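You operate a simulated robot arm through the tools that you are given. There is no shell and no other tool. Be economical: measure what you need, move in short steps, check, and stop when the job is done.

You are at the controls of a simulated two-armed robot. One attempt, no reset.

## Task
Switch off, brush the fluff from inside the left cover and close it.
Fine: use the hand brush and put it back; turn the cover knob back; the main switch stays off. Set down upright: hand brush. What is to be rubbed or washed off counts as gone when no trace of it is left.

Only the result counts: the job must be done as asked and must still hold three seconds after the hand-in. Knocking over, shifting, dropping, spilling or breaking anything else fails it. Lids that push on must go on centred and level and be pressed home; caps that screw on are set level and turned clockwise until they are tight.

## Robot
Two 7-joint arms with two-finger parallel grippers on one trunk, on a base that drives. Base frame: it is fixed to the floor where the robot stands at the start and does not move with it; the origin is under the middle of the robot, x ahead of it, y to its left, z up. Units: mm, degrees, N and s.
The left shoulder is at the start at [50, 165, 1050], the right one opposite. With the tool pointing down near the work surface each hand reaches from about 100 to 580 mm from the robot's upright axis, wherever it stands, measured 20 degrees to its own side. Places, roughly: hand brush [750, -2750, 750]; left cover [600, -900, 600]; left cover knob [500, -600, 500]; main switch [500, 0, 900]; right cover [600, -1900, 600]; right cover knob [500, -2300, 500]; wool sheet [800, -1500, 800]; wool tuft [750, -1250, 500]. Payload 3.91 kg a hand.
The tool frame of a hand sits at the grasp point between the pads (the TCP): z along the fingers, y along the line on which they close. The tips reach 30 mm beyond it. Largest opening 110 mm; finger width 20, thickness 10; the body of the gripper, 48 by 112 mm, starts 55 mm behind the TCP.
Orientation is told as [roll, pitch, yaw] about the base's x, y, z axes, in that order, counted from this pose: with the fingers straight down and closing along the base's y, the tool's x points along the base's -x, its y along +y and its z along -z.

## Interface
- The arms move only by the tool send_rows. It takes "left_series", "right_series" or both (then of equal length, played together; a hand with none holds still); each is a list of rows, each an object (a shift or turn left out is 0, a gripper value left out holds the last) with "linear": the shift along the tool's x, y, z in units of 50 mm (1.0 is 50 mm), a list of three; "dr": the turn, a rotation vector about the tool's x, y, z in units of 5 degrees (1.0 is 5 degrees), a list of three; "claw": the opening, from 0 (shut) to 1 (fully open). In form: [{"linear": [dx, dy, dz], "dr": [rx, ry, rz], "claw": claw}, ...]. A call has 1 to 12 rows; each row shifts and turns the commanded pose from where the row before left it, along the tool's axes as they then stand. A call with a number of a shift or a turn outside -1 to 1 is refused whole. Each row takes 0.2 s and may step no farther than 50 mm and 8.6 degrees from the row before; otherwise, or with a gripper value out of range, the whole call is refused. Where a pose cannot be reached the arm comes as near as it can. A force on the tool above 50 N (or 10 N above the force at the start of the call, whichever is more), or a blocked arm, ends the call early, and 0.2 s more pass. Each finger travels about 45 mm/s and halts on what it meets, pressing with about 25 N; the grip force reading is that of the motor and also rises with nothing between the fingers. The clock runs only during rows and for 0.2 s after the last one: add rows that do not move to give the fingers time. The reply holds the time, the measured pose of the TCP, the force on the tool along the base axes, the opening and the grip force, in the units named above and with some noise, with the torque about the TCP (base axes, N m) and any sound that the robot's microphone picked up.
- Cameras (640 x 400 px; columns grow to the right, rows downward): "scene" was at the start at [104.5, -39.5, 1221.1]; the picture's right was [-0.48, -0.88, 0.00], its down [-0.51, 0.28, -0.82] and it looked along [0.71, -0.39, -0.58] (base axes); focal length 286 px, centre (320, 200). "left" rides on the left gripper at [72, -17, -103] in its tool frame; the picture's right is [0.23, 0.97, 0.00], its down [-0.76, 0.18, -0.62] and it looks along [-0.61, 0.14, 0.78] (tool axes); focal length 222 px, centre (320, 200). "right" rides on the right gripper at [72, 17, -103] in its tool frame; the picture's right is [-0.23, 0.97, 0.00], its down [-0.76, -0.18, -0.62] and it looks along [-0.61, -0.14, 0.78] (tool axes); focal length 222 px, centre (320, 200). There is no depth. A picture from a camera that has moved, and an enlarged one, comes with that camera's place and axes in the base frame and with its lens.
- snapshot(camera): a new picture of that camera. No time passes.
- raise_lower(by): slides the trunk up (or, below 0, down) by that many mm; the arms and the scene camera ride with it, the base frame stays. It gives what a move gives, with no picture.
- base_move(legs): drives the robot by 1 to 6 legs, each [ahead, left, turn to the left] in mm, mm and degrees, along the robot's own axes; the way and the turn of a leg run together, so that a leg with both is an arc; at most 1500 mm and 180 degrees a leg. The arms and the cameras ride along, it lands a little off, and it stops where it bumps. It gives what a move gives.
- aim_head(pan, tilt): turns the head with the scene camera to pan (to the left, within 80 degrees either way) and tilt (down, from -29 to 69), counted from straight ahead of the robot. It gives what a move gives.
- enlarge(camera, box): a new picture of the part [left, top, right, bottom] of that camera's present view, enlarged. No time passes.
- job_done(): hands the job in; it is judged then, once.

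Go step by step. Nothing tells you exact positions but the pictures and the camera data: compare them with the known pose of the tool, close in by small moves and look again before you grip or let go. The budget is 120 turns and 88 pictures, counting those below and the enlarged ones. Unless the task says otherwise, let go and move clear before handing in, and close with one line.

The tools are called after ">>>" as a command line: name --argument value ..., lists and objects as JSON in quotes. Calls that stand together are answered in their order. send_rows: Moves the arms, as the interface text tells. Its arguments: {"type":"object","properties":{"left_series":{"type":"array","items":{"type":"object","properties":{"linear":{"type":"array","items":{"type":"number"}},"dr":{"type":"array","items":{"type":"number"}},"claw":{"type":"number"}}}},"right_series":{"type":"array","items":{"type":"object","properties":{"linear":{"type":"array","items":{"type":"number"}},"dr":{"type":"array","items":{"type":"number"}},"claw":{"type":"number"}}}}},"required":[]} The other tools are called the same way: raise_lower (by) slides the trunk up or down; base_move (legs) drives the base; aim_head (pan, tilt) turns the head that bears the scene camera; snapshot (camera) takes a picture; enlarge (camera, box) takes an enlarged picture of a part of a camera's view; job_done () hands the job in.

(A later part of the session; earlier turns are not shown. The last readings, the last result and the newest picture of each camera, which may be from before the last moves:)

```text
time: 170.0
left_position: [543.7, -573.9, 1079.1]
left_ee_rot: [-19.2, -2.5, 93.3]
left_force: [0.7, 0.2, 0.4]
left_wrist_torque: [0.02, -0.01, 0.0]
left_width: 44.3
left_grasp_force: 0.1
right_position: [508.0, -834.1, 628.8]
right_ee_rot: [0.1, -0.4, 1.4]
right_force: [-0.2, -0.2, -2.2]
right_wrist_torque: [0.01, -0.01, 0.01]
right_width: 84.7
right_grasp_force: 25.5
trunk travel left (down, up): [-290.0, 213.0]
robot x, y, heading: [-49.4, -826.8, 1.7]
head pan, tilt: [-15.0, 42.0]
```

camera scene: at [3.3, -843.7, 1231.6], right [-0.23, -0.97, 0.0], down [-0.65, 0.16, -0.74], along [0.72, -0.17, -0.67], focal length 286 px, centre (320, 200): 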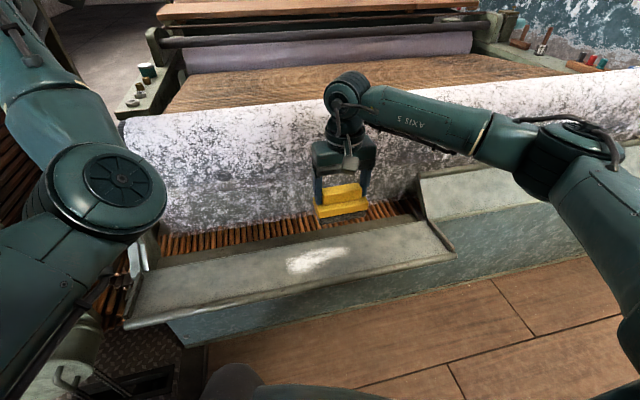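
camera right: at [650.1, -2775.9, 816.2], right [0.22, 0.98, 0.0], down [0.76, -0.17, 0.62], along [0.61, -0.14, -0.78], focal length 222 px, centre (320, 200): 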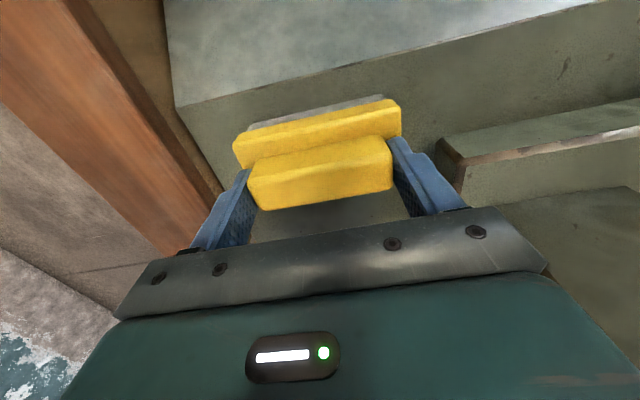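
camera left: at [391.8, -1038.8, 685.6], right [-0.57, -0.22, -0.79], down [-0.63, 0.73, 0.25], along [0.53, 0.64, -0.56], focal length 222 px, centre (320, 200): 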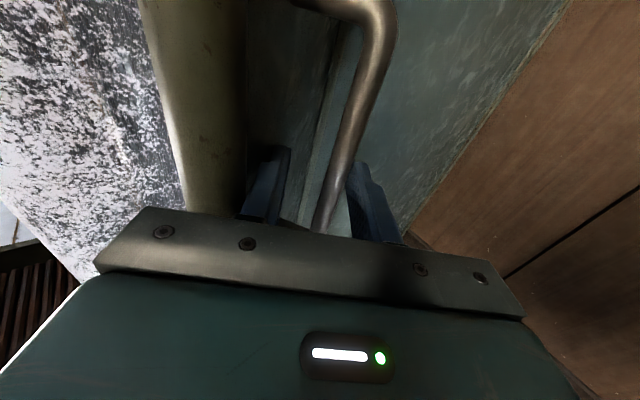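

The far lane lost contact (surface lower there). I lower a little, sweep it back, then lift and check.

>>> send_rows --right_series '[{"linear": [0, 0, 0.1]}, {"linear": [0, -0.8, 0.03]}, {"linear": [0, -0.8, 0]}, {"linear": [0, -0.8, 0]}, {"linear": [0, -0.8, 0]}, {"linear": [0, -0.8, 0]}, {"linear": [0, 0, 0]}]'

>>> send_rows --right_series '[{"linear": [0, -0.2, -0.5]}, {"linear": [0, -0.5, -0.8]}, {"linear": [0, -0.5, -0.8]}, {"linear": [0, -0.3, -0.9]}, {"linear": [0, 0, -0.9]}, {"linear": [0, 0, -0.9]}, {"linear": [0, 0, 0]}]'

>>> enlarge --camera "scene" --box '[130, 180, 430, 340]'

```text
time: 171.6
left_position: [540.8, -570.6, 1078.9]
left_ee_rot: [-19.4, -2.4, 93.3]
left_force: [0.2, -0.3, -0.4]
left_wrist_torque: [0.01, -0.02, 0.0]
left_width: 43.9
left_grasp_force: 0.1
right_position: [514.1, -1034.2, 623.9]
right_ee_rot: [0.2, -1.0, 1.5]
right_force: [1.0, 12.4, 33.1]
right_wrist_torque: [0.15, 0.78, -0.23]
right_width: 84.9
right_grasp_force: 24.9
trunk travel left (down, up): [-290.0, 213.0]
robot x, y, heading: [-46.6, -828.2, 1.5]
head pan, tilt: [-15.0, 42.0]
```

```text
time: 173.2
left_position: [543.0, -572.4, 1077.0]
left_ee_rot: [-19.2, -2.4, 93.4]
left_force: [-0.5, -0.5, -0.5]
left_wrist_torque: [-0.03, 0.0, 0.05]
left_width: 43.8
left_grasp_force: 0.1
right_position: [515.2, -1112.2, 860.4]
right_ee_rot: [0.2, -0.3, 1.3]
right_force: [-0.5, 0.6, -0.4]
right_wrist_torque: [0.0, -0.03, 0.03]
right_width: 84.8
right_grasp_force: 24.8
trunk travel left (down, up): [-290.0, 213.0]
robot x, y, heading: [-49.7, -826.2, 1.4]
head pan, tilt: [-15.0, 42.0]
```

```text
2.13 times, centred on (280, 260) of scene
camera zoom: at [61.4, -842.4, 1231.5], right [-0.23, -0.97, 0.0], down [-0.65, 0.16, -0.74], along [0.72, -0.17, -0.67], focal length 611 px, centre (405, 72)
```

zoom: 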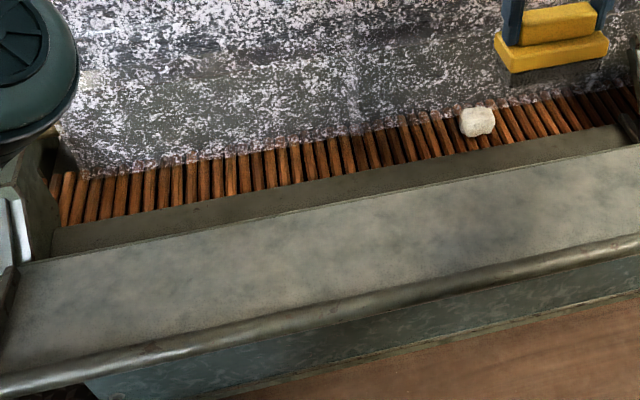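

The fluff is gone and the tuft untouched. To close the cover I'll bring the left hand into the forward-pointing low pose again: first back off, tuck the right hand (with brush), and unroll the left.

>>> base_move --legs '[[-185, 0, 0], [0, -165, 0]]'

>>> send_rows --left_series '[{"dr": [0, 0, 1]}, {"dr": [0, 0, 1]}, {"dr": [0, 0, 1]}, {"dr": [0, 0, 1]}, {"dr": [0, 0, 1]}, {"dr": [0, 0, 1]}, {"dr": [0, 0, 1]}, {"dr": [0, 0, 1]}, {"dr": [0, 0, 1]}, {"dr": [0, 0, 1]}, {"dr": [0, 0, 1]}, {"dr": [0, 0, 1]}]' --right_series '[{"linear": [0.8, 0, -0.3]}, {"linear": [0.8, 0, -0.3]}, {"linear": [0.8, 0, -0.3]}, {"linear": [0.8, 0, -0.3]}, {"linear": [0, 0, 0]}, {"linear": [0, 0, 0]}, {"linear": [0, 0, 0]}, {"linear": [0, 0, 0]}, {"linear": [0, 0, 0]}, {"linear": [0, 0, 0]}, {"linear": [0, 0, 0]}, {"linear": [0, 0, 0]}]'

>>> send_rows --left_series '[{"dr": [0, 0, 1]}, {"dr": [0, 0, 1]}, {"dr": [0, 0, 1]}, {"dr": [0, 0, 1]}, {"dr": [0, 0, 1]}, {"dr": [0, 0, 1]}, {"linear": [0, 0, 0]}]'

```text
time: 176.4
left_position: [364.3, -740.7, 1078.4]
left_ee_rot: [-19.2, -2.5, 93.5]
left_force: [1.3, 0.1, -1.4]
left_wrist_torque: [-0.02, 0.0, -0.02]
left_width: 44.0
left_grasp_force: 0.1
right_position: [337.6, -1281.0, 859.3]
right_ee_rot: [0.2, -0.4, 1.7]
right_force: [-0.9, -0.5, -1.6]
right_wrist_torque: [0.01, 0.0, 0.01]
right_width: 84.9
right_grasp_force: 25.1
trunk travel left (down, up): [-290.0, 213.0]
robot x, y, heading: [-228.4, -997.5, 1.7]
head pan, tilt: [-15.0, 42.0]
```

```text
time: 179.0
left_position: [362.4, -740.9, 1079.1]
left_ee_rot: [-7.5, -17.9, 34.2]
left_force: [-0.3, -0.2, 0.0]
left_wrist_torque: [-0.01, 0.0, 0.02]
left_width: 44.0
left_grasp_force: 0.1
right_position: [176.9, -1286.7, 917.2]
right_ee_rot: [0.2, -0.4, 1.8]
right_force: [0.4, -0.2, -2.0]
right_wrist_torque: [0.01, -0.06, 0.01]
right_width: 84.8
right_grasp_force: 25.2
trunk travel left (down, up): [-290.0, 213.0]
robot x, y, heading: [-224.7, -1000.5, 1.8]
head pan, tilt: [-15.0, 42.0]
```

```text
time: 180.6
left_position: [363.4, -740.5, 1078.5]
left_ee_rot: [2.6, -19.2, 2.6]
left_force: [0.5, 0.2, 0.5]
left_wrist_torque: [0.0, -0.03, 0.01]
left_width: 43.8
left_grasp_force: 0.1
right_position: [177.6, -1286.4, 918.0]
right_ee_rot: [0.2, -0.4, 1.6]
right_force: [-1.2, -0.9, -1.7]
right_wrist_torque: [0.0, -0.01, -0.02]
right_width: 84.6
right_grasp_force: 24.7
trunk travel left (down, up): [-290.0, 213.0]
robot x, y, heading: [-227.0, -1002.3, 1.9]
head pan, tilt: [-15.0, 42.0]
```

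The left hand is unrolled. I straighten the heading, lower the trunk and bring the left hand down in front of the open cover.

>>> base_move --legs '[[0, 0, -1.7]]'

>>> raise_lower --by -137

>>> send_rows --left_series '[{"linear": [0.8, 0, -0.28], "claw": 0.3}, {"linear": [0.3, 0, 0.85]}, {"linear": [0.3, 0, 0.85]}, {"linear": [0.3, 0, 0.85]}, {"linear": [0.3, 0, 0.85]}, {"linear": [0.3, 0, 0.85]}, {"linear": [0.3, 0, 0.85]}, {"linear": [0.3, 0, 0.85]}, {"linear": [0.3, 0, 0.85]}, {"linear": [0.3, 0, 0.85]}, {"linear": [0, 0, 0]}]'

>>> send_rows --left_series '[{"dr": [0, -1, 0]}, {"dr": [0, -1, 0]}, {"dr": [0, -1, 0]}, {"dr": [0, -1, 0]}, {"dr": [0, -1, 0]}, {"dr": [0, -1, 0]}, {"dr": [0, -1, 0]}, {"dr": [0, -1, 0]}, {"dr": [0, -1, 0]}, {"dr": [0, -1, 0]}, {"dr": [0, -1, 0]}, {"dr": [0, 0, 0]}]'

```text
time: 181.4
left_position: [370.4, -758.4, 1077.7]
left_ee_rot: [2.6, -19.2, 0.9]
left_force: [0.3, 0.6, -0.3]
left_wrist_torque: [0.01, 0.0, -0.01]
left_width: 44.0
left_grasp_force: 0.0
right_position: [168.5, -1299.1, 918.0]
right_ee_rot: [0.2, -0.4, -0.1]
right_force: [0.7, 0.0, -1.9]
right_wrist_torque: [0.0, -0.01, 0.05]
right_width: 84.8
right_grasp_force: 25.1
trunk travel left (down, up): [-290.0, 213.0]
robot x, y, heading: [-224.0, -999.7, -0.3]
head pan, tilt: [-15.0, 42.0]
```

```text
time: 183.0
left_position: [370.3, -759.0, 940.7]
left_ee_rot: [2.6, -19.2, 0.9]
left_force: [0.5, 0.0, -0.3]
left_wrist_torque: [0.01, 0.02, 0.02]
left_width: 43.9
left_grasp_force: 0.1
right_position: [168.8, -1297.9, 779.5]
right_ee_rot: [0.2, -0.4, -0.1]
right_force: [-1.0, 0.5, -0.8]
right_wrist_torque: [0.01, 0.02, -0.02]
right_width: 84.7
right_grasp_force: 24.9
trunk travel left (down, up): [-153.0, 350.0]
robot x, y, heading: [-224.8, -998.1, 0.1]
head pan, tilt: [-15.0, 42.0]
```

```text
time: 185.4
left_position: [358.9, -725.4, 535.9]
left_ee_rot: [2.6, -19.3, 0.9]
left_force: [0.3, 0.4, 0.1]
left_wrist_torque: [-0.01, -0.01, 0.0]
left_width: 33.1
left_grasp_force: 0.0
left hand out of reach, approached as far as the arm can: row 1
right_position: [168.6, -1299.1, 780.7]
right_ee_rot: [0.2, -0.4, 0.0]
right_force: [0.5, 0.6, -1.3]
right_wrist_torque: [-0.03, 0.01, -0.02]
right_width: 84.8
right_grasp_force: 25.2
trunk travel left (down, up): [-153.0, 350.0]
robot x, y, heading: [-225.6, -998.4, 0.0]
head pan, tilt: [-15.0, 42.0]
```

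```text
time: 187.1
left_position: [415.1, -734.5, 617.9]
left_ee_rot: [2.4, -62.6, -0.3]
left_force: [-6.0, -0.7, -7.2]
left_wrist_torque: [-0.1, 0.12, 0.17]
left_width: 32.9
left_grasp_force: 0.0
right_position: [167.8, -1299.5, 778.0]
right_ee_rot: [0.2, -0.3, -0.1]
right_force: [-0.5, 0.1, -1.7]
right_wrist_torque: [0.03, 0.01, 0.0]
right_width: 84.7
right_grasp_force: 24.8
trunk travel left (down, up): [-153.0, 350.0]
robot x, y, heading: [-226.0, -996.7, -0.2]
head pan, tilt: [-15.0, 42.0]
stopped in row 8 (left hand): the arm was blocked; the commanded pose is now the measured one
```

The arm hit a limit and shifted up; I look at the situation.

>>> aim_head --pan 12 --tilt 42

>>> snapshot --camera "scene"

```text
time: 188.0
left_position: [416.6, -734.6, 620.7]
left_ee_rot: [2.5, -62.8, -0.4]
left_force: [-0.5, 1.0, -10.6]
left_wrist_torque: [-0.19, 0.23, 0.04]
left_width: 33.2
left_grasp_force: 0.1
right_position: [167.7, -1298.3, 780.3]
right_ee_rot: [0.1, -0.3, -0.1]
right_force: [1.1, 0.2, -1.4]
right_wrist_torque: [0.04, -0.05, 0.0]
right_width: 84.9
right_grasp_force: 25.2
trunk travel left (down, up): [-153.0, 350.0]
robot x, y, heading: [-227.0, -1002.0, -0.2]
head pan, tilt: [12.0, 42.0]
```

```text
11 pictures are left
camera scene: at [-116.4, -977.8, 1094.3], right [0.21, -0.98, 0.0], down [-0.66, -0.14, -0.74], along [0.73, 0.15, -0.67], focal length 286 px, centre (320, 200)
```

scene: 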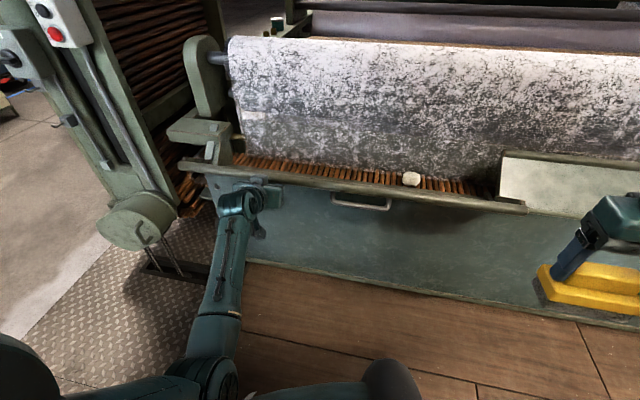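

Fortunately the hand is already under the cover and lifting it. I raise the trunk and drive forward step by step to swing it shut.

>>> raise_lower --by 60

>>> base_move --legs '[[50, 0, 0]]'

>>> raise_lower --by 40

>>> base_move --legs '[[50, 0, 0]]'

>>> snapshot --camera "scene"

```text
time: 189.0
left_position: [414.9, -735.5, 680.9]
left_ee_rot: [2.3, -62.8, -0.3]
left_force: [-0.3, -0.5, 0.3]
left_wrist_torque: [0.0, 0.01, 0.02]
left_width: 32.9
left_grasp_force: 0.0
right_position: [167.8, -1299.0, 839.6]
right_ee_rot: [0.2, -0.5, -0.1]
right_force: [-0.2, 1.2, -1.1]
right_wrist_torque: [-0.01, 0.0, -0.02]
right_width: 84.5
right_grasp_force: 25.0
trunk travel left (down, up): [-213.0, 290.0]
robot x, y, heading: [-229.1, -999.5, -0.1]
head pan, tilt: [12.0, 42.0]
```

```text
time: 189.9
left_position: [464.2, -734.9, 680.9]
left_ee_rot: [2.3, -62.6, -0.3]
left_force: [1.0, -0.6, 0.1]
left_wrist_torque: [0.02, 0.02, -0.02]
left_width: 32.9
left_grasp_force: 0.1
right_position: [217.9, -1298.5, 840.7]
right_ee_rot: [0.2, -0.4, -0.1]
right_force: [0.0, 0.9, -0.8]
right_wrist_torque: [0.02, 0.0, 0.01]
right_width: 84.7
right_grasp_force: 24.5
trunk travel left (down, up): [-213.0, 290.0]
robot x, y, heading: [-181.1, -999.3, 0.0]
head pan, tilt: [12.0, 42.0]
```

```text
time: 190.7
left_position: [463.6, -734.5, 721.3]
left_ee_rot: [2.4, -62.7, -0.2]
left_force: [0.0, 0.4, -0.1]
left_wrist_torque: [0.01, -0.03, 0.02]
left_width: 33.1
left_grasp_force: 0.0
right_position: [217.0, -1298.0, 880.2]
right_ee_rot: [0.2, -0.3, -0.1]
right_force: [-0.2, 0.0, -1.3]
right_wrist_torque: [0.0, 0.0, 0.01]
right_width: 85.0
right_grasp_force: 24.7
trunk travel left (down, up): [-253.0, 250.0]
robot x, y, heading: [-177.3, -998.0, 0.0]
head pan, tilt: [12.0, 42.0]
```

```text
time: 191.6
left_position: [511.1, -733.5, 720.7]
left_ee_rot: [2.3, -62.7, -0.3]
left_force: [0.7, -0.9, 0.0]
left_wrist_torque: [0.03, 0.01, 0.01]
left_width: 32.9
left_grasp_force: 0.2
right_position: [266.4, -1297.9, 880.2]
right_ee_rot: [0.3, -0.4, 0.0]
right_force: [0.4, -0.8, -0.4]
right_wrist_torque: [-0.02, 0.01, 0.0]
right_width: 84.6
right_grasp_force: 24.7
trunk travel left (down, up): [-253.0, 250.0]
robot x, y, heading: [-128.6, -999.2, -0.1]
head pan, tilt: [12.0, 42.0]
```

```text
10 pictures are left
camera scene: at [-18.6, -978.0, 1194.5], right [0.21, -0.98, 0.0], down [-0.65, -0.14, -0.74], along [0.73, 0.16, -0.67], focal length 286 px, centre (320, 200)
```

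scene: 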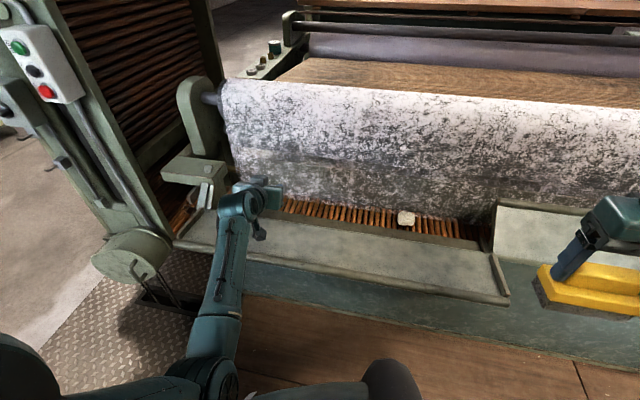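

The pure lift slipped past the edge. I back out, lower the hand again below the open cover's edge, and then will follow the proper arc (forward and up together).

>>> base_move --legs '[[-230, 0, 0]]'

>>> raise_lower --by -100

>>> send_rows --left_series '[{"linear": [0.42, 0, 0.21]}, {"linear": [0.42, 0, 0.21]}, {"linear": [0.42, 0, 0.21]}, {"linear": [0.2, 0, 0.1]}, {"dr": [0, -1, 0]}, {"dr": [0, -1, 0]}, {"linear": [0, 0, 0]}]'

```text
time: 193.4
left_position: [283.3, -734.6, 719.3]
left_ee_rot: [2.4, -62.7, -0.2]
left_force: [0.1, 0.2, -0.2]
left_wrist_torque: [-0.03, 0.01, 0.02]
left_width: 33.0
left_grasp_force: 0.0
right_position: [37.3, -1299.4, 880.7]
right_ee_rot: [0.2, -0.4, -0.1]
right_force: [0.3, 0.8, -1.6]
right_wrist_torque: [0.0, 0.01, -0.01]
right_width: 84.8
right_grasp_force: 25.3
trunk travel left (down, up): [-253.0, 250.0]
robot x, y, heading: [-359.2, -998.5, -0.1]
head pan, tilt: [12.0, 42.0]
```

```text
time: 194.7
left_position: [285.0, -734.3, 624.0]
left_ee_rot: [2.4, -63.0, -0.4]
left_force: [0.0, -0.4, -0.5]
left_wrist_torque: [0.02, 0.01, 0.0]
left_width: 32.8
left_grasp_force: 0.2
right_position: [37.4, -1298.8, 779.8]
right_ee_rot: [0.1, -0.5, -0.1]
right_force: [0.6, 0.0, -1.2]
right_wrist_torque: [0.01, 0.01, -0.02]
right_width: 84.5
right_grasp_force: 24.7
trunk travel left (down, up): [-153.0, 350.0]
robot x, y, heading: [-354.5, -999.4, 0.1]
head pan, tilt: [12.0, 42.0]
```

```text
time: 196.5
left_position: [309.2, -744.5, 579.8]
left_ee_rot: [-1.7, -76.8, 3.2]
left_force: [-0.1, 0.1, 0.3]
left_wrist_torque: [0.01, 0.03, -0.01]
left_width: 33.0
left_grasp_force: 0.0
right_position: [38.1, -1299.2, 779.5]
right_ee_rot: [0.2, -0.2, -0.1]
right_force: [0.9, 0.6, -0.7]
right_wrist_torque: [0.03, -0.01, 0.02]
right_width: 84.7
right_grasp_force: 24.5
trunk travel left (down, up): [-153.0, 350.0]
robot x, y, heading: [-361.6, -997.7, 0.1]
head pan, tilt: [12.0, 42.0]
stopped in row 7 (left hand): the arm was blocked; the commanded pose is now the measured one
```

Nearly there; I lower the hand about 40 mm more.

>>> send_rows --left_series '[{"linear": [0.3, 0, 0.07]}, {"linear": [0.3, 0, 0.07]}, {"linear": [0.3, 0, 0.07]}, {"linear": [0, 0, 0]}]'

>>> snapshot --camera "scene"

```text
time: 197.5
left_position: [307.5, -745.2, 530.9]
left_ee_rot: [-1.5, -76.7, 3.0]
left_force: [-0.1, 0.0, 0.3]
left_wrist_torque: [0.01, 0.02, -0.05]
left_width: 33.3
left_grasp_force: 0.1
right_position: [37.5, -1298.4, 780.5]
right_ee_rot: [0.2, -0.4, -0.1]
right_force: [-0.1, -0.4, -1.6]
right_wrist_torque: [0.03, 0.02, 0.0]
right_width: 84.8
right_grasp_force: 24.7
trunk travel left (down, up): [-153.0, 350.0]
robot x, y, heading: [-354.0, -1000.1, -0.0]
head pan, tilt: [12.0, 42.0]
```

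```text
9 pictures are left
camera scene: at [-247.5, -978.2, 1094.5], right [0.21, -0.98, 0.0], down [-0.65, -0.14, -0.74], along [0.73, 0.16, -0.67], focal length 286 px, centre (320, 200)
```

scene: 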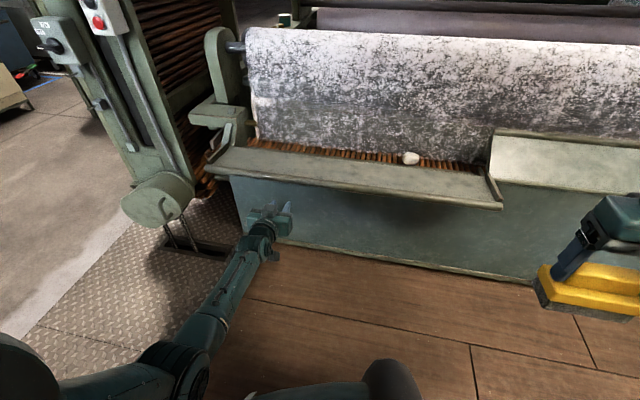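

The hand is low in front of the cover's edge. I drive it underneath and begin following the arc with trunk and base steps.

>>> send_rows --left_series '[{"linear": [0.2, 0, 0.05], "claw": 0.3}, {"linear": [0, 0, 0]}]'

>>> base_move --legs '[[95, 0, 0]]'

>>> raise_lower --by 50

>>> snapshot --camera "scene"

```text
time: 198.1
left_position: [307.9, -744.3, 522.3]
left_ee_rot: [-1.8, -76.6, 3.4]
left_force: [-0.5, -0.3, 0.1]
left_wrist_torque: [0.0, 0.01, -0.01]
left_width: 32.9
left_grasp_force: 0.1
right_position: [38.4, -1299.1, 779.8]
right_ee_rot: [0.3, -0.4, -0.1]
right_force: [0.8, 0.4, -1.4]
right_wrist_torque: [0.01, 0.01, 0.01]
right_width: 84.8
right_grasp_force: 25.1
trunk travel left (down, up): [-153.0, 350.0]
robot x, y, heading: [-354.5, -999.6, 0.1]
head pan, tilt: [12.0, 42.0]
```

```text
time: 199.2
left_position: [403.7, -745.1, 523.0]
left_ee_rot: [-1.6, -76.7, 3.1]
left_force: [0.0, 0.1, -0.6]
left_wrist_torque: [-0.02, 0.0, -0.03]
left_width: 32.9
left_grasp_force: 0.0
right_position: [132.7, -1299.9, 780.4]
right_ee_rot: [0.2, -0.4, -0.2]
right_force: [-0.8, -0.3, -1.6]
right_wrist_torque: [0.0, -0.03, -0.03]
right_width: 84.8
right_grasp_force: 24.4
trunk travel left (down, up): [-153.0, 350.0]
robot x, y, heading: [-264.3, -1001.9, -0.1]
head pan, tilt: [12.0, 42.0]
```

```text
time: 200.1
left_position: [402.3, -745.4, 570.2]
left_ee_rot: [-1.8, -76.6, 3.0]
left_force: [-2.1, -0.8, -8.3]
left_wrist_torque: [0.18, 0.08, -0.14]
left_width: 33.1
left_grasp_force: 0.0
right_position: [132.1, -1298.1, 829.8]
right_ee_rot: [0.2, -0.2, -0.2]
right_force: [0.2, -1.1, -1.3]
right_wrist_torque: [0.02, -0.02, -0.01]
right_width: 84.5
right_grasp_force: 25.4
trunk travel left (down, up): [-203.0, 300.0]
robot x, y, heading: [-260.8, -997.6, -0.1]
head pan, tilt: [12.0, 42.0]
```

```text
8 pictures are left
camera scene: at [-152.4, -978.2, 1144.5], right [0.21, -0.98, 0.0], down [-0.66, -0.14, -0.74], along [0.73, 0.15, -0.67], focal length 286 px, centre (320, 200)
```

scene: 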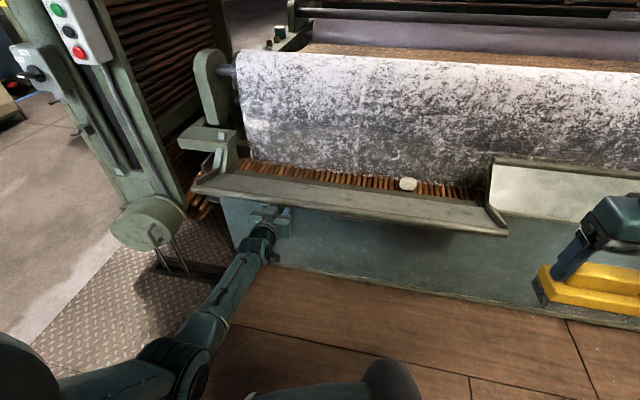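

The cover's weight now rests on the fingers (−8 N). I follow the arc: up and forward alternately.

>>> base_move --legs '[[25, 0, 0]]'

>>> raise_lower --by 40

>>> base_move --legs '[[20, 0, 0]]'

>>> raise_lower --by 28

>>> base_move --legs '[[30, 0, 0]]'

>>> raise_lower --by 20

```text
time: 200.9
left_position: [427.5, -746.8, 571.1]
left_ee_rot: [-1.7, -76.6, 3.2]
left_force: [4.0, 0.0, -11.2]
left_wrist_torque: [0.37, -0.05, 0.1]
left_width: 33.3
left_grasp_force: 0.1
right_position: [157.5, -1298.7, 830.2]
right_ee_rot: [0.1, -0.4, -0.2]
right_force: [0.3, -0.7, -1.7]
right_wrist_torque: [-0.01, -0.05, 0.0]
right_width: 84.8
right_grasp_force: 24.6
trunk travel left (down, up): [-203.0, 300.0]
robot x, y, heading: [-236.7, -999.7, -0.0]
head pan, tilt: [12.0, 42.0]
```

```text
time: 201.8
left_position: [427.7, -745.4, 612.9]
left_ee_rot: [-1.7, -76.6, 3.3]
left_force: [-6.4, 0.4, -8.4]
left_wrist_torque: [0.11, 0.28, -0.18]
left_width: 33.0
left_grasp_force: 0.1
right_position: [156.9, -1299.6, 870.4]
right_ee_rot: [0.1, -0.3, -0.1]
right_force: [0.0, 0.1, -2.3]
right_wrist_torque: [0.01, 0.0, -0.01]
right_width: 85.0
right_grasp_force: 25.3
trunk travel left (down, up): [-243.0, 260.0]
robot x, y, heading: [-238.9, -998.3, -0.1]
head pan, tilt: [12.0, 42.0]
```

```text
time: 202.6
left_position: [446.4, -746.1, 609.6]
left_ee_rot: [-1.5, -76.5, 3.0]
left_force: [-4.0, 0.4, -10.0]
left_wrist_torque: [0.22, 0.26, -0.05]
left_width: 32.9
left_grasp_force: 0.1
right_position: [177.4, -1299.4, 869.7]
right_ee_rot: [0.1, -0.3, -0.2]
right_force: [0.5, 0.5, -0.5]
right_wrist_torque: [0.01, -0.02, -0.03]
right_width: 84.7
right_grasp_force: 25.2
trunk travel left (down, up): [-243.0, 260.0]
robot x, y, heading: [-217.7, -997.8, -0.1]
head pan, tilt: [12.0, 42.0]
```

```text
time: 203.3
left_position: [448.6, -745.3, 641.3]
left_ee_rot: [-1.6, -76.7, 3.1]
left_force: [-6.2, 0.2, -1.9]
left_wrist_torque: [0.0, 0.05, -0.15]
left_width: 32.5
left_grasp_force: 0.2
right_position: [177.3, -1300.3, 898.8]
right_ee_rot: [0.2, -0.3, -0.3]
right_force: [0.1, -0.7, -2.2]
right_wrist_torque: [-0.01, 0.02, 0.01]
right_width: 84.7
right_grasp_force: 25.0
trunk travel left (down, up): [-271.0, 232.0]
robot x, y, heading: [-219.4, -995.1, 0.1]
head pan, tilt: [12.0, 42.0]
```

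```text
time: 204.1
left_position: [476.0, -745.6, 637.9]
left_ee_rot: [-1.4, -76.3, 2.8]
left_force: [-3.5, -0.1, -4.0]
left_wrist_torque: [0.06, 0.13, -0.06]
left_width: 33.2
left_grasp_force: 0.1
right_position: [205.9, -1299.3, 898.8]
right_ee_rot: [0.2, -0.2, -0.2]
right_force: [-0.9, -0.8, -2.0]
right_wrist_torque: [-0.02, -0.02, -0.01]
right_width: 84.7
right_grasp_force: 24.1
trunk travel left (down, up): [-271.0, 232.0]
robot x, y, heading: [-186.3, -997.8, -0.2]
head pan, tilt: [12.0, 42.0]
```

```text
time: 204.8
left_position: [477.0, -746.4, 659.9]
left_ee_rot: [-1.5, -76.6, 2.9]
left_force: [-5.0, 0.6, -0.8]
left_wrist_torque: [0.03, 0.02, -0.05]
left_width: 32.8
left_grasp_force: 0.0
right_position: [205.7, -1300.2, 917.4]
right_ee_rot: [0.3, -0.4, -0.2]
right_force: [0.0, 0.0, -0.9]
right_wrist_torque: [0.01, -0.02, -0.03]
right_width: 84.5
right_grasp_force: 24.8
trunk travel left (down, up): [-291.0, 212.0]
robot x, y, heading: [-189.8, -998.4, -0.1]
head pan, tilt: [12.0, 42.0]
```

Contact holds. I push on forward over the top.

>>> base_move --legs '[[30, 0, 0]]'

>>> raise_lower --by 8

>>> base_move --legs '[[35, 0, 0]]'

>>> base_move --legs '[[35, 0, 0]]'

>>> snapshot --camera "scene"

```text
time: 205.6
left_position: [506.9, -746.7, 657.1]
left_ee_rot: [-1.4, -76.3, 2.8]
left_force: [-1.1, -0.9, -0.3]
left_wrist_torque: [0.02, 0.0, -0.02]
left_width: 33.0
left_grasp_force: 0.3
right_position: [235.5, -1300.1, 918.8]
right_ee_rot: [0.3, -0.4, -0.2]
right_force: [0.0, 0.5, -1.0]
right_wrist_torque: [-0.01, -0.01, 0.0]
right_width: 84.9
right_grasp_force: 24.9
trunk travel left (down, up): [-291.0, 212.0]
robot x, y, heading: [-159.9, -999.8, -0.0]
head pan, tilt: [12.0, 42.0]
```

```text
time: 206.2
left_position: [505.6, -748.1, 665.4]
left_ee_rot: [-1.5, -76.4, 2.9]
left_force: [-3.9, -0.1, 0.6]
left_wrist_torque: [0.01, 0.01, -0.03]
left_width: 32.7
left_grasp_force: 0.1
right_position: [236.2, -1300.3, 926.5]
right_ee_rot: [0.3, -0.2, -0.2]
right_force: [0.1, 0.3, -0.6]
right_wrist_torque: [0.01, -0.05, 0.0]
right_width: 84.6
right_grasp_force: 25.4
trunk travel left (down, up): [-299.0, 204.0]
robot x, y, heading: [-155.8, -1002.1, -0.1]
head pan, tilt: [12.0, 42.0]
```

```text
time: 207.1
left_position: [541.5, -747.3, 665.7]
left_ee_rot: [-1.3, -76.3, 2.8]
left_force: [-0.6, -0.6, 0.2]
left_wrist_torque: [-0.02, -0.01, 0.01]
left_width: 33.0
left_grasp_force: 0.0
right_position: [271.0, -1300.5, 925.6]
right_ee_rot: [0.3, -0.3, -0.3]
right_force: [0.4, 0.0, -0.8]
right_wrist_torque: [-0.02, -0.04, 0.02]
right_width: 84.7
right_grasp_force: 24.7
trunk travel left (down, up): [-299.0, 204.0]
robot x, y, heading: [-123.9, -1002.5, 0.0]
head pan, tilt: [12.0, 42.0]
```

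```text
time: 207.9
left_position: [575.2, -746.8, 666.2]
left_ee_rot: [-1.3, -76.3, 2.8]
left_force: [0.7, -0.1, 0.5]
left_wrist_torque: [0.0, 0.01, 0.0]
left_width: 32.8
left_grasp_force: 0.0
right_position: [304.8, -1300.0, 925.7]
right_ee_rot: [0.2, -0.3, -0.2]
right_force: [0.9, -0.1, -1.9]
right_wrist_torque: [0.0, -0.01, 0.0]
right_width: 84.7
right_grasp_force: 25.2
trunk travel left (down, up): [-299.0, 204.0]
robot x, y, heading: [-92.4, -998.9, -0.1]
head pan, tilt: [12.0, 42.0]
```

```text
7 pictures are left
camera scene: at [21.1, -978.9, 1240.5], right [0.21, -0.98, 0.0], down [-0.66, -0.14, -0.74], along [0.73, 0.15, -0.67], focal length 286 px, centre (320, 200)
```

scene: 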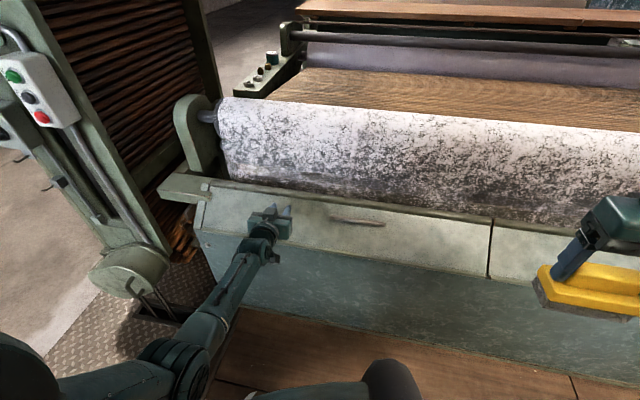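

The cover is closed. Now the knob: I back off, line up with it and lower the left hand.

>>> base_move --legs '[[-190, 0, 0], [0, 98, 0]]'

>>> raise_lower --by -146

>>> send_rows --left_series '[{"linear": [0.33, 0, 0.08], "claw": 0.7}, {"linear": [0.33, 0, 0.08]}, {"linear": [0.33, 0, 0.08]}, {"linear": [0, 0, 0]}]'

>>> send_rows --left_series '[{"dr": [0.23, 0, -0.97]}, {"dr": [0.23, 0, -0.97]}, {"dr": [0.23, 0, -0.97]}, {"dr": [0.23, 0, -0.97]}, {"dr": [0.23, 0, -0.97]}, {"dr": [0.23, 0, -0.97]}, {"dr": [0.23, 0, -0.97]}, {"dr": [0.23, 0, -0.97]}, {"dr": [0.23, 0, -0.97]}, {"dr": [0.23, 0, -0.97]}, {"dr": [0.23, 0, -0.97]}, {"dr": [0.23, 0, -0.97]}]'

>>> send_rows --left_series '[{"dr": [0.23, 0, -0.97]}, {"dr": [0.23, 0, -0.97]}, {"dr": [0.23, 0, -0.97]}, {"dr": [0.23, 0, -0.97]}, {"dr": [0.23, 0, -0.97]}, {"dr": [0.23, 0, -0.97]}, {"linear": [0, 0, 0]}]'

```text
time: 210.6
left_position: [388.9, -647.2, 666.7]
left_ee_rot: [-1.5, -76.3, 3.1]
left_force: [0.1, 0.2, 0.4]
left_wrist_torque: [0.02, 0.0, 0.02]
left_width: 33.1
left_grasp_force: 0.0
right_position: [118.9, -1201.1, 925.0]
right_ee_rot: [0.2, -0.3, -0.1]
right_force: [0.1, 0.0, -1.3]
right_wrist_torque: [0.01, 0.0, 0.0]
right_width: 84.8
right_grasp_force: 24.6
trunk travel left (down, up): [-299.0, 204.0]
robot x, y, heading: [-276.1, -899.3, -0.1]
head pan, tilt: [12.0, 42.0]
```

```text
time: 212.3
left_position: [388.1, -647.3, 519.9]
left_ee_rot: [-1.3, -76.3, 3.0]
left_force: [-0.3, -0.2, 0.5]
left_wrist_torque: [0.0, -0.03, -0.02]
left_width: 33.3
left_grasp_force: 0.0
right_position: [118.4, -1199.8, 780.5]
right_ee_rot: [0.2, -0.3, -0.1]
right_force: [-0.4, 0.8, -1.7]
right_wrist_torque: [0.0, -0.03, -0.01]
right_width: 84.8
right_grasp_force: 25.2
trunk travel left (down, up): [-153.0, 350.0]
robot x, y, heading: [-270.9, -899.4, -0.1]
head pan, tilt: [12.0, 42.0]
```

```text
time: 213.3
left_position: [386.8, -645.6, 468.3]
left_ee_rot: [-1.4, -76.4, 2.9]
left_force: [0.5, 0.1, -0.2]
left_wrist_torque: [0.0, 0.01, -0.03]
left_width: 77.0
left_grasp_force: 0.1
right_position: [119.2, -1199.9, 780.1]
right_ee_rot: [0.2, -0.3, -0.1]
right_force: [0.2, 0.0, -1.3]
right_wrist_torque: [0.02, 0.01, 0.0]
right_width: 84.7
right_grasp_force: 24.8
trunk travel left (down, up): [-153.0, 350.0]
robot x, y, heading: [-277.8, -898.6, 0.0]
head pan, tilt: [12.0, 42.0]
```

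```text
time: 215.9
left_position: [384.3, -647.5, 474.5]
left_ee_rot: [-82.2, -28.8, 76.0]
left_force: [-0.4, 0.1, 0.2]
left_wrist_torque: [-0.03, -0.03, 0.02]
left_width: 77.1
left_grasp_force: 0.0
left hand out of reach, approached as far as the arm can: row 11
right_position: [117.5, -1201.3, 780.5]
right_ee_rot: [0.3, -0.3, -0.1]
right_force: [-0.7, -0.5, -0.7]
right_wrist_torque: [0.01, 0.0, 0.02]
right_width: 85.0
right_grasp_force: 25.0
trunk travel left (down, up): [-153.0, 350.0]
robot x, y, heading: [-277.8, -902.1, -0.2]
head pan, tilt: [12.0, 42.0]
```

```text
time: 217.5
left_position: [375.2, -649.2, 487.8]
left_ee_rot: [-89.6, 0.2, 78.2]
left_force: [-0.2, -0.2, 0.6]
left_wrist_torque: [0.01, 0.0, -0.03]
left_width: 76.9
left_grasp_force: 0.0
left hand out of reach, approached as far as the arm can: row 1, 3, 4, 6
right_position: [119.9, -1200.6, 780.5]
right_ee_rot: [0.2, -0.3, -0.1]
right_force: [0.6, -0.1, -0.8]
right_wrist_torque: [-0.02, 0.03, 0.01]
right_width: 84.4
right_grasp_force: 24.7
trunk travel left (down, up): [-153.0, 350.0]
robot x, y, heading: [-275.1, -899.5, 0.3]
head pan, tilt: [12.0, 42.0]
```

The arm is at its reach limit in this roll. I draw the hand back 80 mm relative to the robot and re-check.

>>> send_rows --left_series '[{"linear": [0, 0, -0.8]}, {"linear": [0, 0, -0.8]}, {"linear": [0, 0, 0]}, {"linear": [0, 0, 0]}]'

>>> snapshot --camera "left"

```text
time: 218.5
left_position: [294.6, -632.6, 486.6]
left_ee_rot: [-89.7, 0.1, 78.1]
left_force: [-1.2, 0.5, -0.2]
left_wrist_torque: [0.01, 0.01, 0.03]
left_width: 76.8
left_grasp_force: 0.0
right_position: [118.8, -1200.5, 780.1]
right_ee_rot: [0.3, -0.4, -0.2]
right_force: [-0.4, 0.5, -1.3]
right_wrist_torque: [0.0, 0.02, -0.01]
right_width: 84.6
right_grasp_force: 24.9
trunk travel left (down, up): [-153.0, 350.0]
robot x, y, heading: [-276.9, -900.3, 0.1]
head pan, tilt: [12.0, 42.0]
```

```text
6 pictures are left
camera left: at [180.5, -682.6, 504.0], right [-0.05, -0.22, -0.97], down [-0.46, 0.87, -0.18], along [0.89, 0.43, -0.15], focal length 222 px, centre (320, 200)
```

left: 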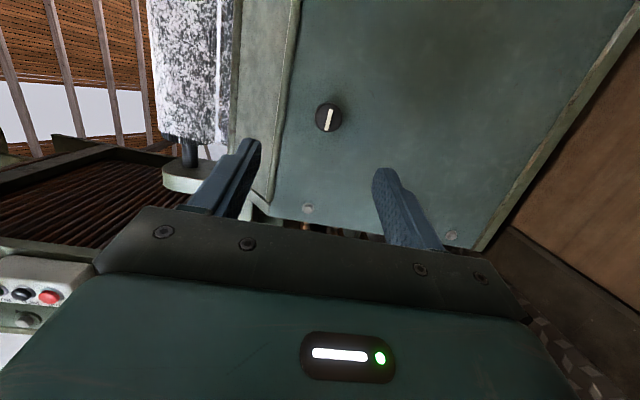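

The knob is confirmed at [525, -650, 465], mark horizontal. I trim height and side, then drive forward most of the way.

>>> send_rows --left_series '[{"linear": [0.16, 0.44, 0]}, {"linear": [0, 0, 0]}]'

>>> base_move --legs '[[165, 0, 0]]'

```text
time: 219.1
left_position: [293.2, -639.4, 463.5]
left_ee_rot: [-89.7, 0.1, 78.1]
left_force: [0.1, -0.5, 0.3]
left_wrist_torque: [0.03, -0.01, -0.03]
left_width: 76.9
left_grasp_force: 0.0
right_position: [119.1, -1201.0, 779.9]
right_ee_rot: [0.2, -0.4, -0.1]
right_force: [-0.2, -0.3, -0.6]
right_wrist_torque: [-0.01, 0.04, -0.01]
right_width: 84.7
right_grasp_force: 25.6
trunk travel left (down, up): [-153.0, 350.0]
robot x, y, heading: [-273.7, -899.8, -0.1]
head pan, tilt: [12.0, 42.0]
```

```text
time: 220.5
left_position: [458.0, -639.1, 465.5]
left_ee_rot: [-89.8, 0.1, 78.4]
left_force: [0.1, -0.4, -0.4]
left_wrist_torque: [-0.06, 0.04, -0.01]
left_width: 77.0
left_grasp_force: 0.0
right_position: [283.8, -1199.4, 780.5]
right_ee_rot: [0.3, -0.3, 0.0]
right_force: [0.5, -0.1, -0.8]
right_wrist_torque: [0.0, 0.04, 0.03]
right_width: 84.7
right_grasp_force: 24.6
trunk travel left (down, up): [-153.0, 350.0]
robot x, y, heading: [-110.3, -903.6, 0.2]
head pan, tilt: [12.0, 42.0]
```

>>> base_move --legs '[[53, -3, 0]]'

>>> send_rows --left_series '[{"claw": 0}, {"linear": [0, 0, 0]}, {"linear": [0, 0, 0]}, {"linear": [0, 0, 0]}, {"linear": [0, 0, 0]}]'

```text
time: 221.5
left_position: [511.0, -642.0, 465.1]
left_ee_rot: [-89.6, 0.1, 78.2]
left_force: [-0.1, 0.4, 0.9]
left_wrist_torque: [0.02, 0.0, -0.01]
left_width: 77.0
left_grasp_force: 0.1
right_position: [337.9, -1203.4, 780.8]
right_ee_rot: [0.2, -0.2, 0.0]
right_force: [0.5, 0.5, -1.8]
right_wrist_torque: [-0.01, 0.03, 0.01]
right_width: 84.6
right_grasp_force: 24.6
trunk travel left (down, up): [-153.0, 350.0]
robot x, y, heading: [-57.7, -899.6, 0.1]
head pan, tilt: [12.0, 42.0]
```

```text
time: 222.7
left_position: [511.5, -642.1, 465.3]
left_ee_rot: [-89.7, 0.1, 78.4]
left_force: [-0.4, -0.3, 1.7]
left_wrist_torque: [0.01, -0.09, 0.11]
left_width: 41.5
left_grasp_force: 44.9
right_position: [338.3, -1203.5, 780.6]
right_ee_rot: [0.2, -0.2, 0.0]
right_force: [-0.4, 0.3, -2.0]
right_wrist_torque: [0.01, 0.01, 0.02]
right_width: 84.7
right_grasp_force: 25.5
trunk travel left (down, up): [-153.0, 350.0]
robot x, y, heading: [-60.4, -898.7, -0.0]
head pan, tilt: [12.0, 42.0]
```

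Gripped (41.5 mm). I turn it back clockwise 90°.

>>> send_rows --left_series '[{"linear": [0, -0.016, 0], "dr": [-0.21, 0, 0.978]}, {"linear": [0, -0.016, 0], "dr": [-0.21, 0, 0.978]}, {"linear": [0, -0.016, 0], "dr": [-0.21, 0, 0.978]}, {"linear": [0, -0.016, 0], "dr": [-0.21, 0, 0.978]}, {"linear": [0, -0.016, 0], "dr": [-0.21, 0, 0.978]}, {"linear": [0, -0.016, 0], "dr": [-0.21, 0, 0.978]}, {"linear": [0, -0.016, 0], "dr": [-0.21, 0, 0.978]}, {"linear": [0, -0.016, 0], "dr": [-0.21, 0, 0.978]}, {"linear": [0, -0.016, 0], "dr": [-0.21, 0, 0.978]}, {"linear": [0, 0, 0]}]'

>>> send_rows --left_series '[{"linear": [0, -0.016, 0], "dr": [-0.21, 0, 0.978]}, {"linear": [0, -0.016, 0], "dr": [-0.21, 0, 0.978]}, {"linear": [0, -0.016, 0], "dr": [-0.21, 0, 0.978]}, {"linear": [0, -0.016, 0], "dr": [-0.21, 0, 0.978]}, {"linear": [0, -0.016, 0], "dr": [-0.21, 0, 0.978]}, {"linear": [0, -0.016, 0], "dr": [-0.21, 0, 0.978]}, {"linear": [0, -0.016, 0], "dr": [-0.21, 0, 0.978]}, {"linear": [0, -0.016, 0], "dr": [-0.21, 0, 0.978]}, {"linear": [0, -0.016, 0], "dr": [-0.21, 0, 0.978]}, {"linear": [0, 0, 0]}]'

>>> send_rows --left_series '[{"dr": [-0.21, 0, 0.978]}, {"linear": [0, 0, 0]}]'

>>> enlarge --camera "left" --box '[220, 80, 420, 220]'

```text
time: 224.9
left_position: [512.9, -643.6, 470.0]
left_ee_rot: [-77.3, -43.7, 72.9]
left_force: [14.7, 5.1, -12.8]
left_wrist_torque: [0.1, 0.33, 0.15]
left_width: 41.5
left_grasp_force: 44.9
right_position: [338.1, -1202.4, 779.5]
right_ee_rot: [0.1, -0.2, 0.0]
right_force: [1.0, 0.3, -0.9]
right_wrist_torque: [0.01, 0.01, 0.0]
right_width: 84.9
right_grasp_force: 25.1
trunk travel left (down, up): [-153.0, 350.0]
robot x, y, heading: [-56.4, -901.7, 0.0]
head pan, tilt: [12.0, 42.0]
```

```text
time: 227.1
left_position: [512.2, -647.2, 471.4]
left_ee_rot: [0.1, -77.1, 0.6]
left_force: [9.6, 22.4, -18.6]
left_wrist_torque: [-0.03, -0.17, 0.33]
left_width: 41.3
left_grasp_force: 45.2
right_position: [338.7, -1201.6, 779.4]
right_ee_rot: [0.2, -0.2, 0.0]
right_force: [-0.1, 0.1, -1.2]
right_wrist_torque: [0.02, 0.02, 0.05]
right_width: 84.6
right_grasp_force: 25.1
trunk travel left (down, up): [-153.0, 350.0]
robot x, y, heading: [-59.8, -905.1, 0.1]
head pan, tilt: [12.0, 42.0]
```

```text
time: 227.7
left_position: [511.2, -649.0, 473.1]
left_ee_rot: [22.4, -76.4, -21.4]
left_force: [-0.2, 15.4, -9.6]
left_wrist_torque: [-0.18, 0.81, 0.69]
left_width: 41.3
left_grasp_force: 45.0
right_position: [338.8, -1203.4, 779.3]
right_ee_rot: [0.1, -0.2, 0.0]
right_force: [0.8, -0.9, -1.9]
right_wrist_torque: [0.02, 0.01, 0.02]
right_width: 84.8
right_grasp_force: 25.3
trunk travel left (down, up): [-153.0, 350.0]
robot x, y, heading: [-59.6, -899.9, 0.1]
head pan, tilt: [12.0, 42.0]
```

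```text
2.86 times, centred on (320, 150) of left
camera zoom: at [396.2, -662.6, 423.1], right [-0.06, 0.99, -0.13], down [-0.44, 0.09, 0.89], along [0.9, 0.11, 0.43], focal length 635 px, centre (320, 343)
```

zoom: 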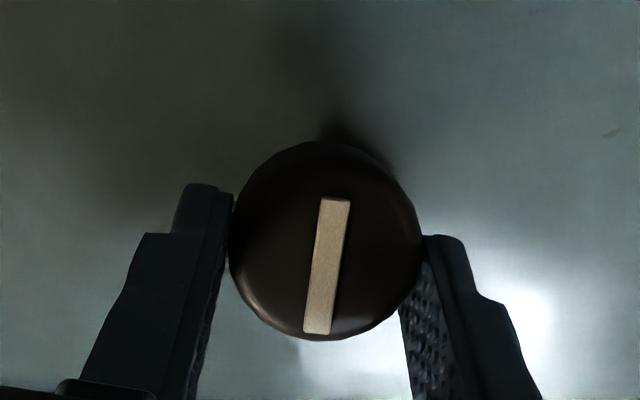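

The knob's mark is upright again, at its start position. I release, back away and raise the left arm out of the way for the trip to the brush place.

>>> send_rows --left_series '[{"claw": 0.8}, {"linear": [0, 0, 0]}, {"linear": [0, 0, 0]}, {"linear": [0, 0, 0]}, {"linear": [0, 0, 0]}]'

>>> base_move --legs '[[-150, 0, 0]]'

>>> send_rows --left_series '[{"dr": [0, 1, 0]}, {"dr": [0, 1, 0]}, {"dr": [0, 1, 0]}, {"dr": [0, 1, 0]}, {"dr": [0, 1, 0]}, {"dr": [0, 1, 0]}, {"dr": [0, 1, 0]}, {"dr": [0, 1, 0]}, {"dr": [0, 1, 0]}, {"dr": [0, 1, 0]}, {"dr": [0, 1, 0]}, {"linear": [0, 0, 0]}]'

>>> send_rows --left_series '[{"linear": [-0.3, 0, -0.85]}, {"linear": [-0.3, 0, -0.85]}, {"linear": [-0.3, 0, -0.85]}, {"linear": [-0.3, 0, -0.85]}, {"linear": [-0.3, 0, -0.85]}, {"linear": [-0.3, 0, -0.85]}, {"linear": [-0.3, 0, -0.85]}, {"linear": [-0.3, 0, -0.85]}, {"linear": [-0.3, 0, -0.85]}, {"linear": [-0.3, 0, -0.85]}, {"linear": [0, 0, 0]}]'

>>> raise_lower --by 137

```text
time: 228.9
left_position: [512.4, -650.2, 474.0]
left_ee_rot: [22.6, -76.6, -21.6]
left_force: [0.1, 0.0, -0.5]
left_wrist_torque: [0.03, -0.01, 0.0]
left_width: 88.0
left_grasp_force: 0.2
right_position: [339.6, -1202.4, 779.3]
right_ee_rot: [0.2, -0.3, 0.0]
right_force: [0.1, 0.4, -1.2]
right_wrist_torque: [0.01, 0.01, 0.01]
right_width: 85.1
right_grasp_force: 25.3
trunk travel left (down, up): [-153.0, 350.0]
robot x, y, heading: [-54.4, -903.7, 0.3]
head pan, tilt: [12.0, 42.0]
```

```text
time: 230.2
left_position: [362.7, -650.0, 475.3]
left_ee_rot: [22.6, -76.6, -21.7]
left_force: [0.2, 0.2, 0.2]
left_wrist_torque: [-0.03, 0.03, 0.0]
left_width: 87.8
left_grasp_force: 0.2
right_position: [188.9, -1202.7, 779.3]
right_ee_rot: [0.2, -0.3, -0.2]
right_force: [-0.2, -0.4, -0.7]
right_wrist_torque: [0.0, 0.04, 0.01]
right_width: 84.9
right_grasp_force: 25.1
trunk travel left (down, up): [-153.0, 350.0]
robot x, y, heading: [-202.7, -904.9, 0.1]
head pan, tilt: [12.0, 42.0]
```

```text
time: 232.8
left_position: [364.0, -652.1, 473.6]
left_ee_rot: [5.5, -22.4, -1.8]
left_force: [0.9, -0.7, 0.6]
left_wrist_torque: [0.01, 0.01, 0.0]
left_width: 88.2
left_grasp_force: 0.2
right_position: [188.2, -1203.5, 780.4]
right_ee_rot: [0.2, -0.3, -0.2]
right_force: [-0.5, -0.8, -1.1]
right_wrist_torque: [-0.02, 0.0, 0.04]
right_width: 84.8
right_grasp_force: 25.0
trunk travel left (down, up): [-153.0, 350.0]
robot x, y, heading: [-204.9, -902.4, -0.2]
head pan, tilt: [12.0, 42.0]
```

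```text
time: 235.2
left_position: [385.2, -673.2, 905.6]
left_ee_rot: [5.5, -22.5, -1.8]
left_force: [-0.6, 0.1, 0.9]
left_wrist_torque: [-0.04, 0.01, 0.02]
left_width: 88.2
left_grasp_force: 0.1
left hand out of reach, approached as far as the arm can: row 8, 9, 10
right_position: [188.1, -1203.3, 779.7]
right_ee_rot: [0.1, -0.3, -0.1]
right_force: [0.1, -0.4, -2.2]
right_wrist_torque: [-0.01, -0.04, 0.0]
right_width: 84.7
right_grasp_force: 25.3
trunk travel left (down, up): [-153.0, 350.0]
robot x, y, heading: [-207.6, -901.7, -0.0]
head pan, tilt: [12.0, 42.0]
```

```text
time: 236.9
left_position: [385.8, -671.8, 1042.9]
left_ee_rot: [5.7, -22.5, -1.8]
left_force: [0.4, 0.1, -0.9]
left_wrist_torque: [-0.03, 0.01, 0.03]
left_width: 88.1
left_grasp_force: 0.1
right_position: [188.4, -1205.3, 915.9]
right_ee_rot: [0.2, -0.3, -0.1]
right_force: [0.7, 0.3, -1.9]
right_wrist_torque: [-0.01, 0.0, 0.0]
right_width: 84.8
right_grasp_force: 24.8
trunk travel left (down, up): [-290.0, 213.0]
robot x, y, heading: [-204.7, -905.0, -0.1]
head pan, tilt: [12.0, 42.0]
```

Left arm is up. I drive right along the machine to the brush's place.

>>> raise_lower --by 35

>>> base_move --legs '[[105, 0, 0], [0, -856, 0], [0, -856, 0]]'

```text
time: 237.7
left_position: [386.1, -672.9, 1076.7]
left_ee_rot: [5.6, -22.5, -1.8]
left_force: [0.5, 0.6, 0.2]
left_wrist_torque: [0.03, 0.0, -0.03]
left_width: 87.8
left_grasp_force: 0.0
right_position: [189.2, -1204.4, 951.3]
right_ee_rot: [0.2, -0.4, -0.1]
right_force: [0.1, -0.8, -1.4]
right_wrist_torque: [-0.02, 0.04, -0.03]
right_width: 84.6
right_grasp_force: 25.4
trunk travel left (down, up): [-325.0, 178.0]
robot x, y, heading: [-206.2, -904.7, 0.1]
head pan, tilt: [12.0, 42.0]
```

```text
time: 253.9
left_position: [493.7, -2393.5, 1078.1]
left_ee_rot: [5.6, -22.5, -2.0]
left_force: [1.1, 0.5, 1.1]
left_wrist_torque: [0.02, -0.02, 0.05]
left_width: 87.9
left_grasp_force: 0.0
right_position: [294.7, -2923.4, 952.3]
right_ee_rot: [0.2, -0.3, -0.4]
right_force: [0.4, -0.1, -1.3]
right_wrist_torque: [0.03, 0.03, 0.03]
right_width: 84.9
right_grasp_force: 24.7
trunk travel left (down, up): [-325.0, 178.0]
robot x, y, heading: [-98.8, -2621.8, -0.4]
head pan, tilt: [12.0, 42.0]
```

Now forward to the brush's place, then bring the brush above it.

>>> base_move --legs '[[287, 0, 0]]'

>>> send_rows --right_series '[{"linear": [-0.47, 0.44, 0.6], "dr": [0, 0, -0.18]}, {"linear": [-0.47, 0.44, 0.6]}, {"linear": [-0.47, 0.44, 0.6]}, {"linear": [-0.47, 0.44, 0.6]}, {"linear": [-0.47, 0.44, 0.6]}, {"linear": [-0.47, 0.44, 0.6]}, {"linear": [0, 0, 0]}]'

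```text
time: 255.9
left_position: [782.0, -2393.1, 1077.7]
left_ee_rot: [5.6, -22.4, -1.9]
left_force: [0.2, 0.1, 0.2]
left_wrist_torque: [0.01, -0.01, -0.01]
left_width: 88.0
left_grasp_force: 0.1
right_position: [584.7, -2925.7, 951.7]
right_ee_rot: [0.1, -0.3, -0.2]
right_force: [-0.4, -0.1, -0.5]
right_wrist_torque: [0.02, 0.01, -0.03]
right_width: 85.0
right_grasp_force: 25.1
trunk travel left (down, up): [-325.0, 178.0]
robot x, y, heading: [189.5, -2623.0, -0.1]
head pan, tilt: [12.0, 42.0]
```

```text
time: 257.5
left_position: [783.0, -2394.4, 1077.0]
left_ee_rot: [5.6, -22.5, -2.0]
left_force: [0.6, -0.1, -0.9]
left_wrist_torque: [0.01, 0.03, 0.01]
left_width: 88.3
left_grasp_force: 0.1
right_position: [725.4, -2791.4, 771.7]
right_ee_rot: [0.2, -0.3, 0.6]
right_force: [0.2, -0.2, -0.7]
right_wrist_torque: [-0.01, -0.02, 0.02]
right_width: 84.7
right_grasp_force: 24.6
trunk travel left (down, up): [-325.0, 178.0]
robot x, y, heading: [191.8, -2623.5, -0.4]
head pan, tilt: [12.0, 42.0]
```

Over the spot. I descend, with the last steps small to feel the shelf.

>>> send_rows --right_series '[{"linear": [0.05, -0.026, 0.4]}, {"linear": [0, 0, 0.4]}, {"linear": [0, 0, 0.2]}, {"linear": [0, 0, 0]}]'

>>> send_rows --right_series '[{"linear": [0, 0, 0.06]}, {"linear": [0, 0, 0.06]}, {"linear": [0, 0, 0]}]'

>>> snapshot --camera "right"

```text
time: 258.5
left_position: [782.9, -2395.2, 1076.6]
left_ee_rot: [5.6, -22.5, -2.0]
left_force: [-0.5, 0.4, 0.1]
left_wrist_torque: [0.01, 0.0, 0.02]
left_width: 88.2
left_grasp_force: 0.1
right_position: [722.6, -2791.4, 720.5]
right_ee_rot: [0.2, -0.3, 0.6]
right_force: [-0.2, -0.4, -1.1]
right_wrist_torque: [0.02, 0.02, -0.03]
right_width: 84.9
right_grasp_force: 24.9
trunk travel left (down, up): [-325.0, 178.0]
robot x, y, heading: [192.0, -2622.3, -0.2]
head pan, tilt: [12.0, 42.0]
```

```text
time: 259.3
left_position: [782.9, -2394.5, 1078.2]
left_ee_rot: [5.5, -22.5, -2.0]
left_force: [0.2, -0.2, -0.1]
left_wrist_torque: [-0.01, -0.01, 0.01]
left_width: 87.8
left_grasp_force: 0.1
right_position: [722.5, -2791.6, 716.4]
right_ee_rot: [0.2, -0.3, 0.7]
right_force: [0.4, -0.4, 0.0]
right_wrist_torque: [-0.08, 0.0, -0.03]
right_width: 84.8
right_grasp_force: 25.4
trunk travel left (down, up): [-325.0, 178.0]
robot x, y, heading: [188.8, -2624.8, -0.3]
head pan, tilt: [12.0, 42.0]
```

```text
4 pictures are left
camera right: at [649.0, -2776.5, 817.2], right [0.22, 0.98, 0.0], down [0.76, -0.17, 0.63], along [0.61, -0.13, -0.78], focal length 222 px, centre (320, 200)
```

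right: 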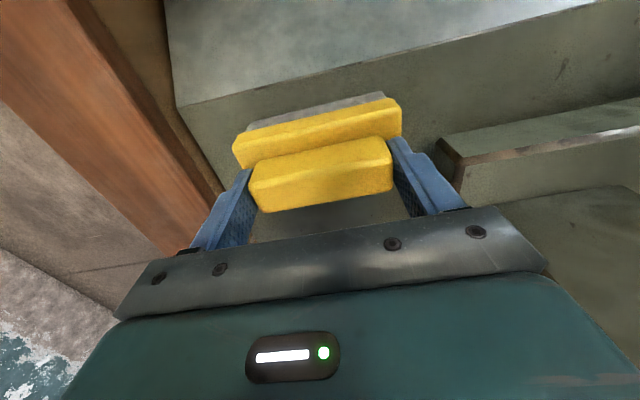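

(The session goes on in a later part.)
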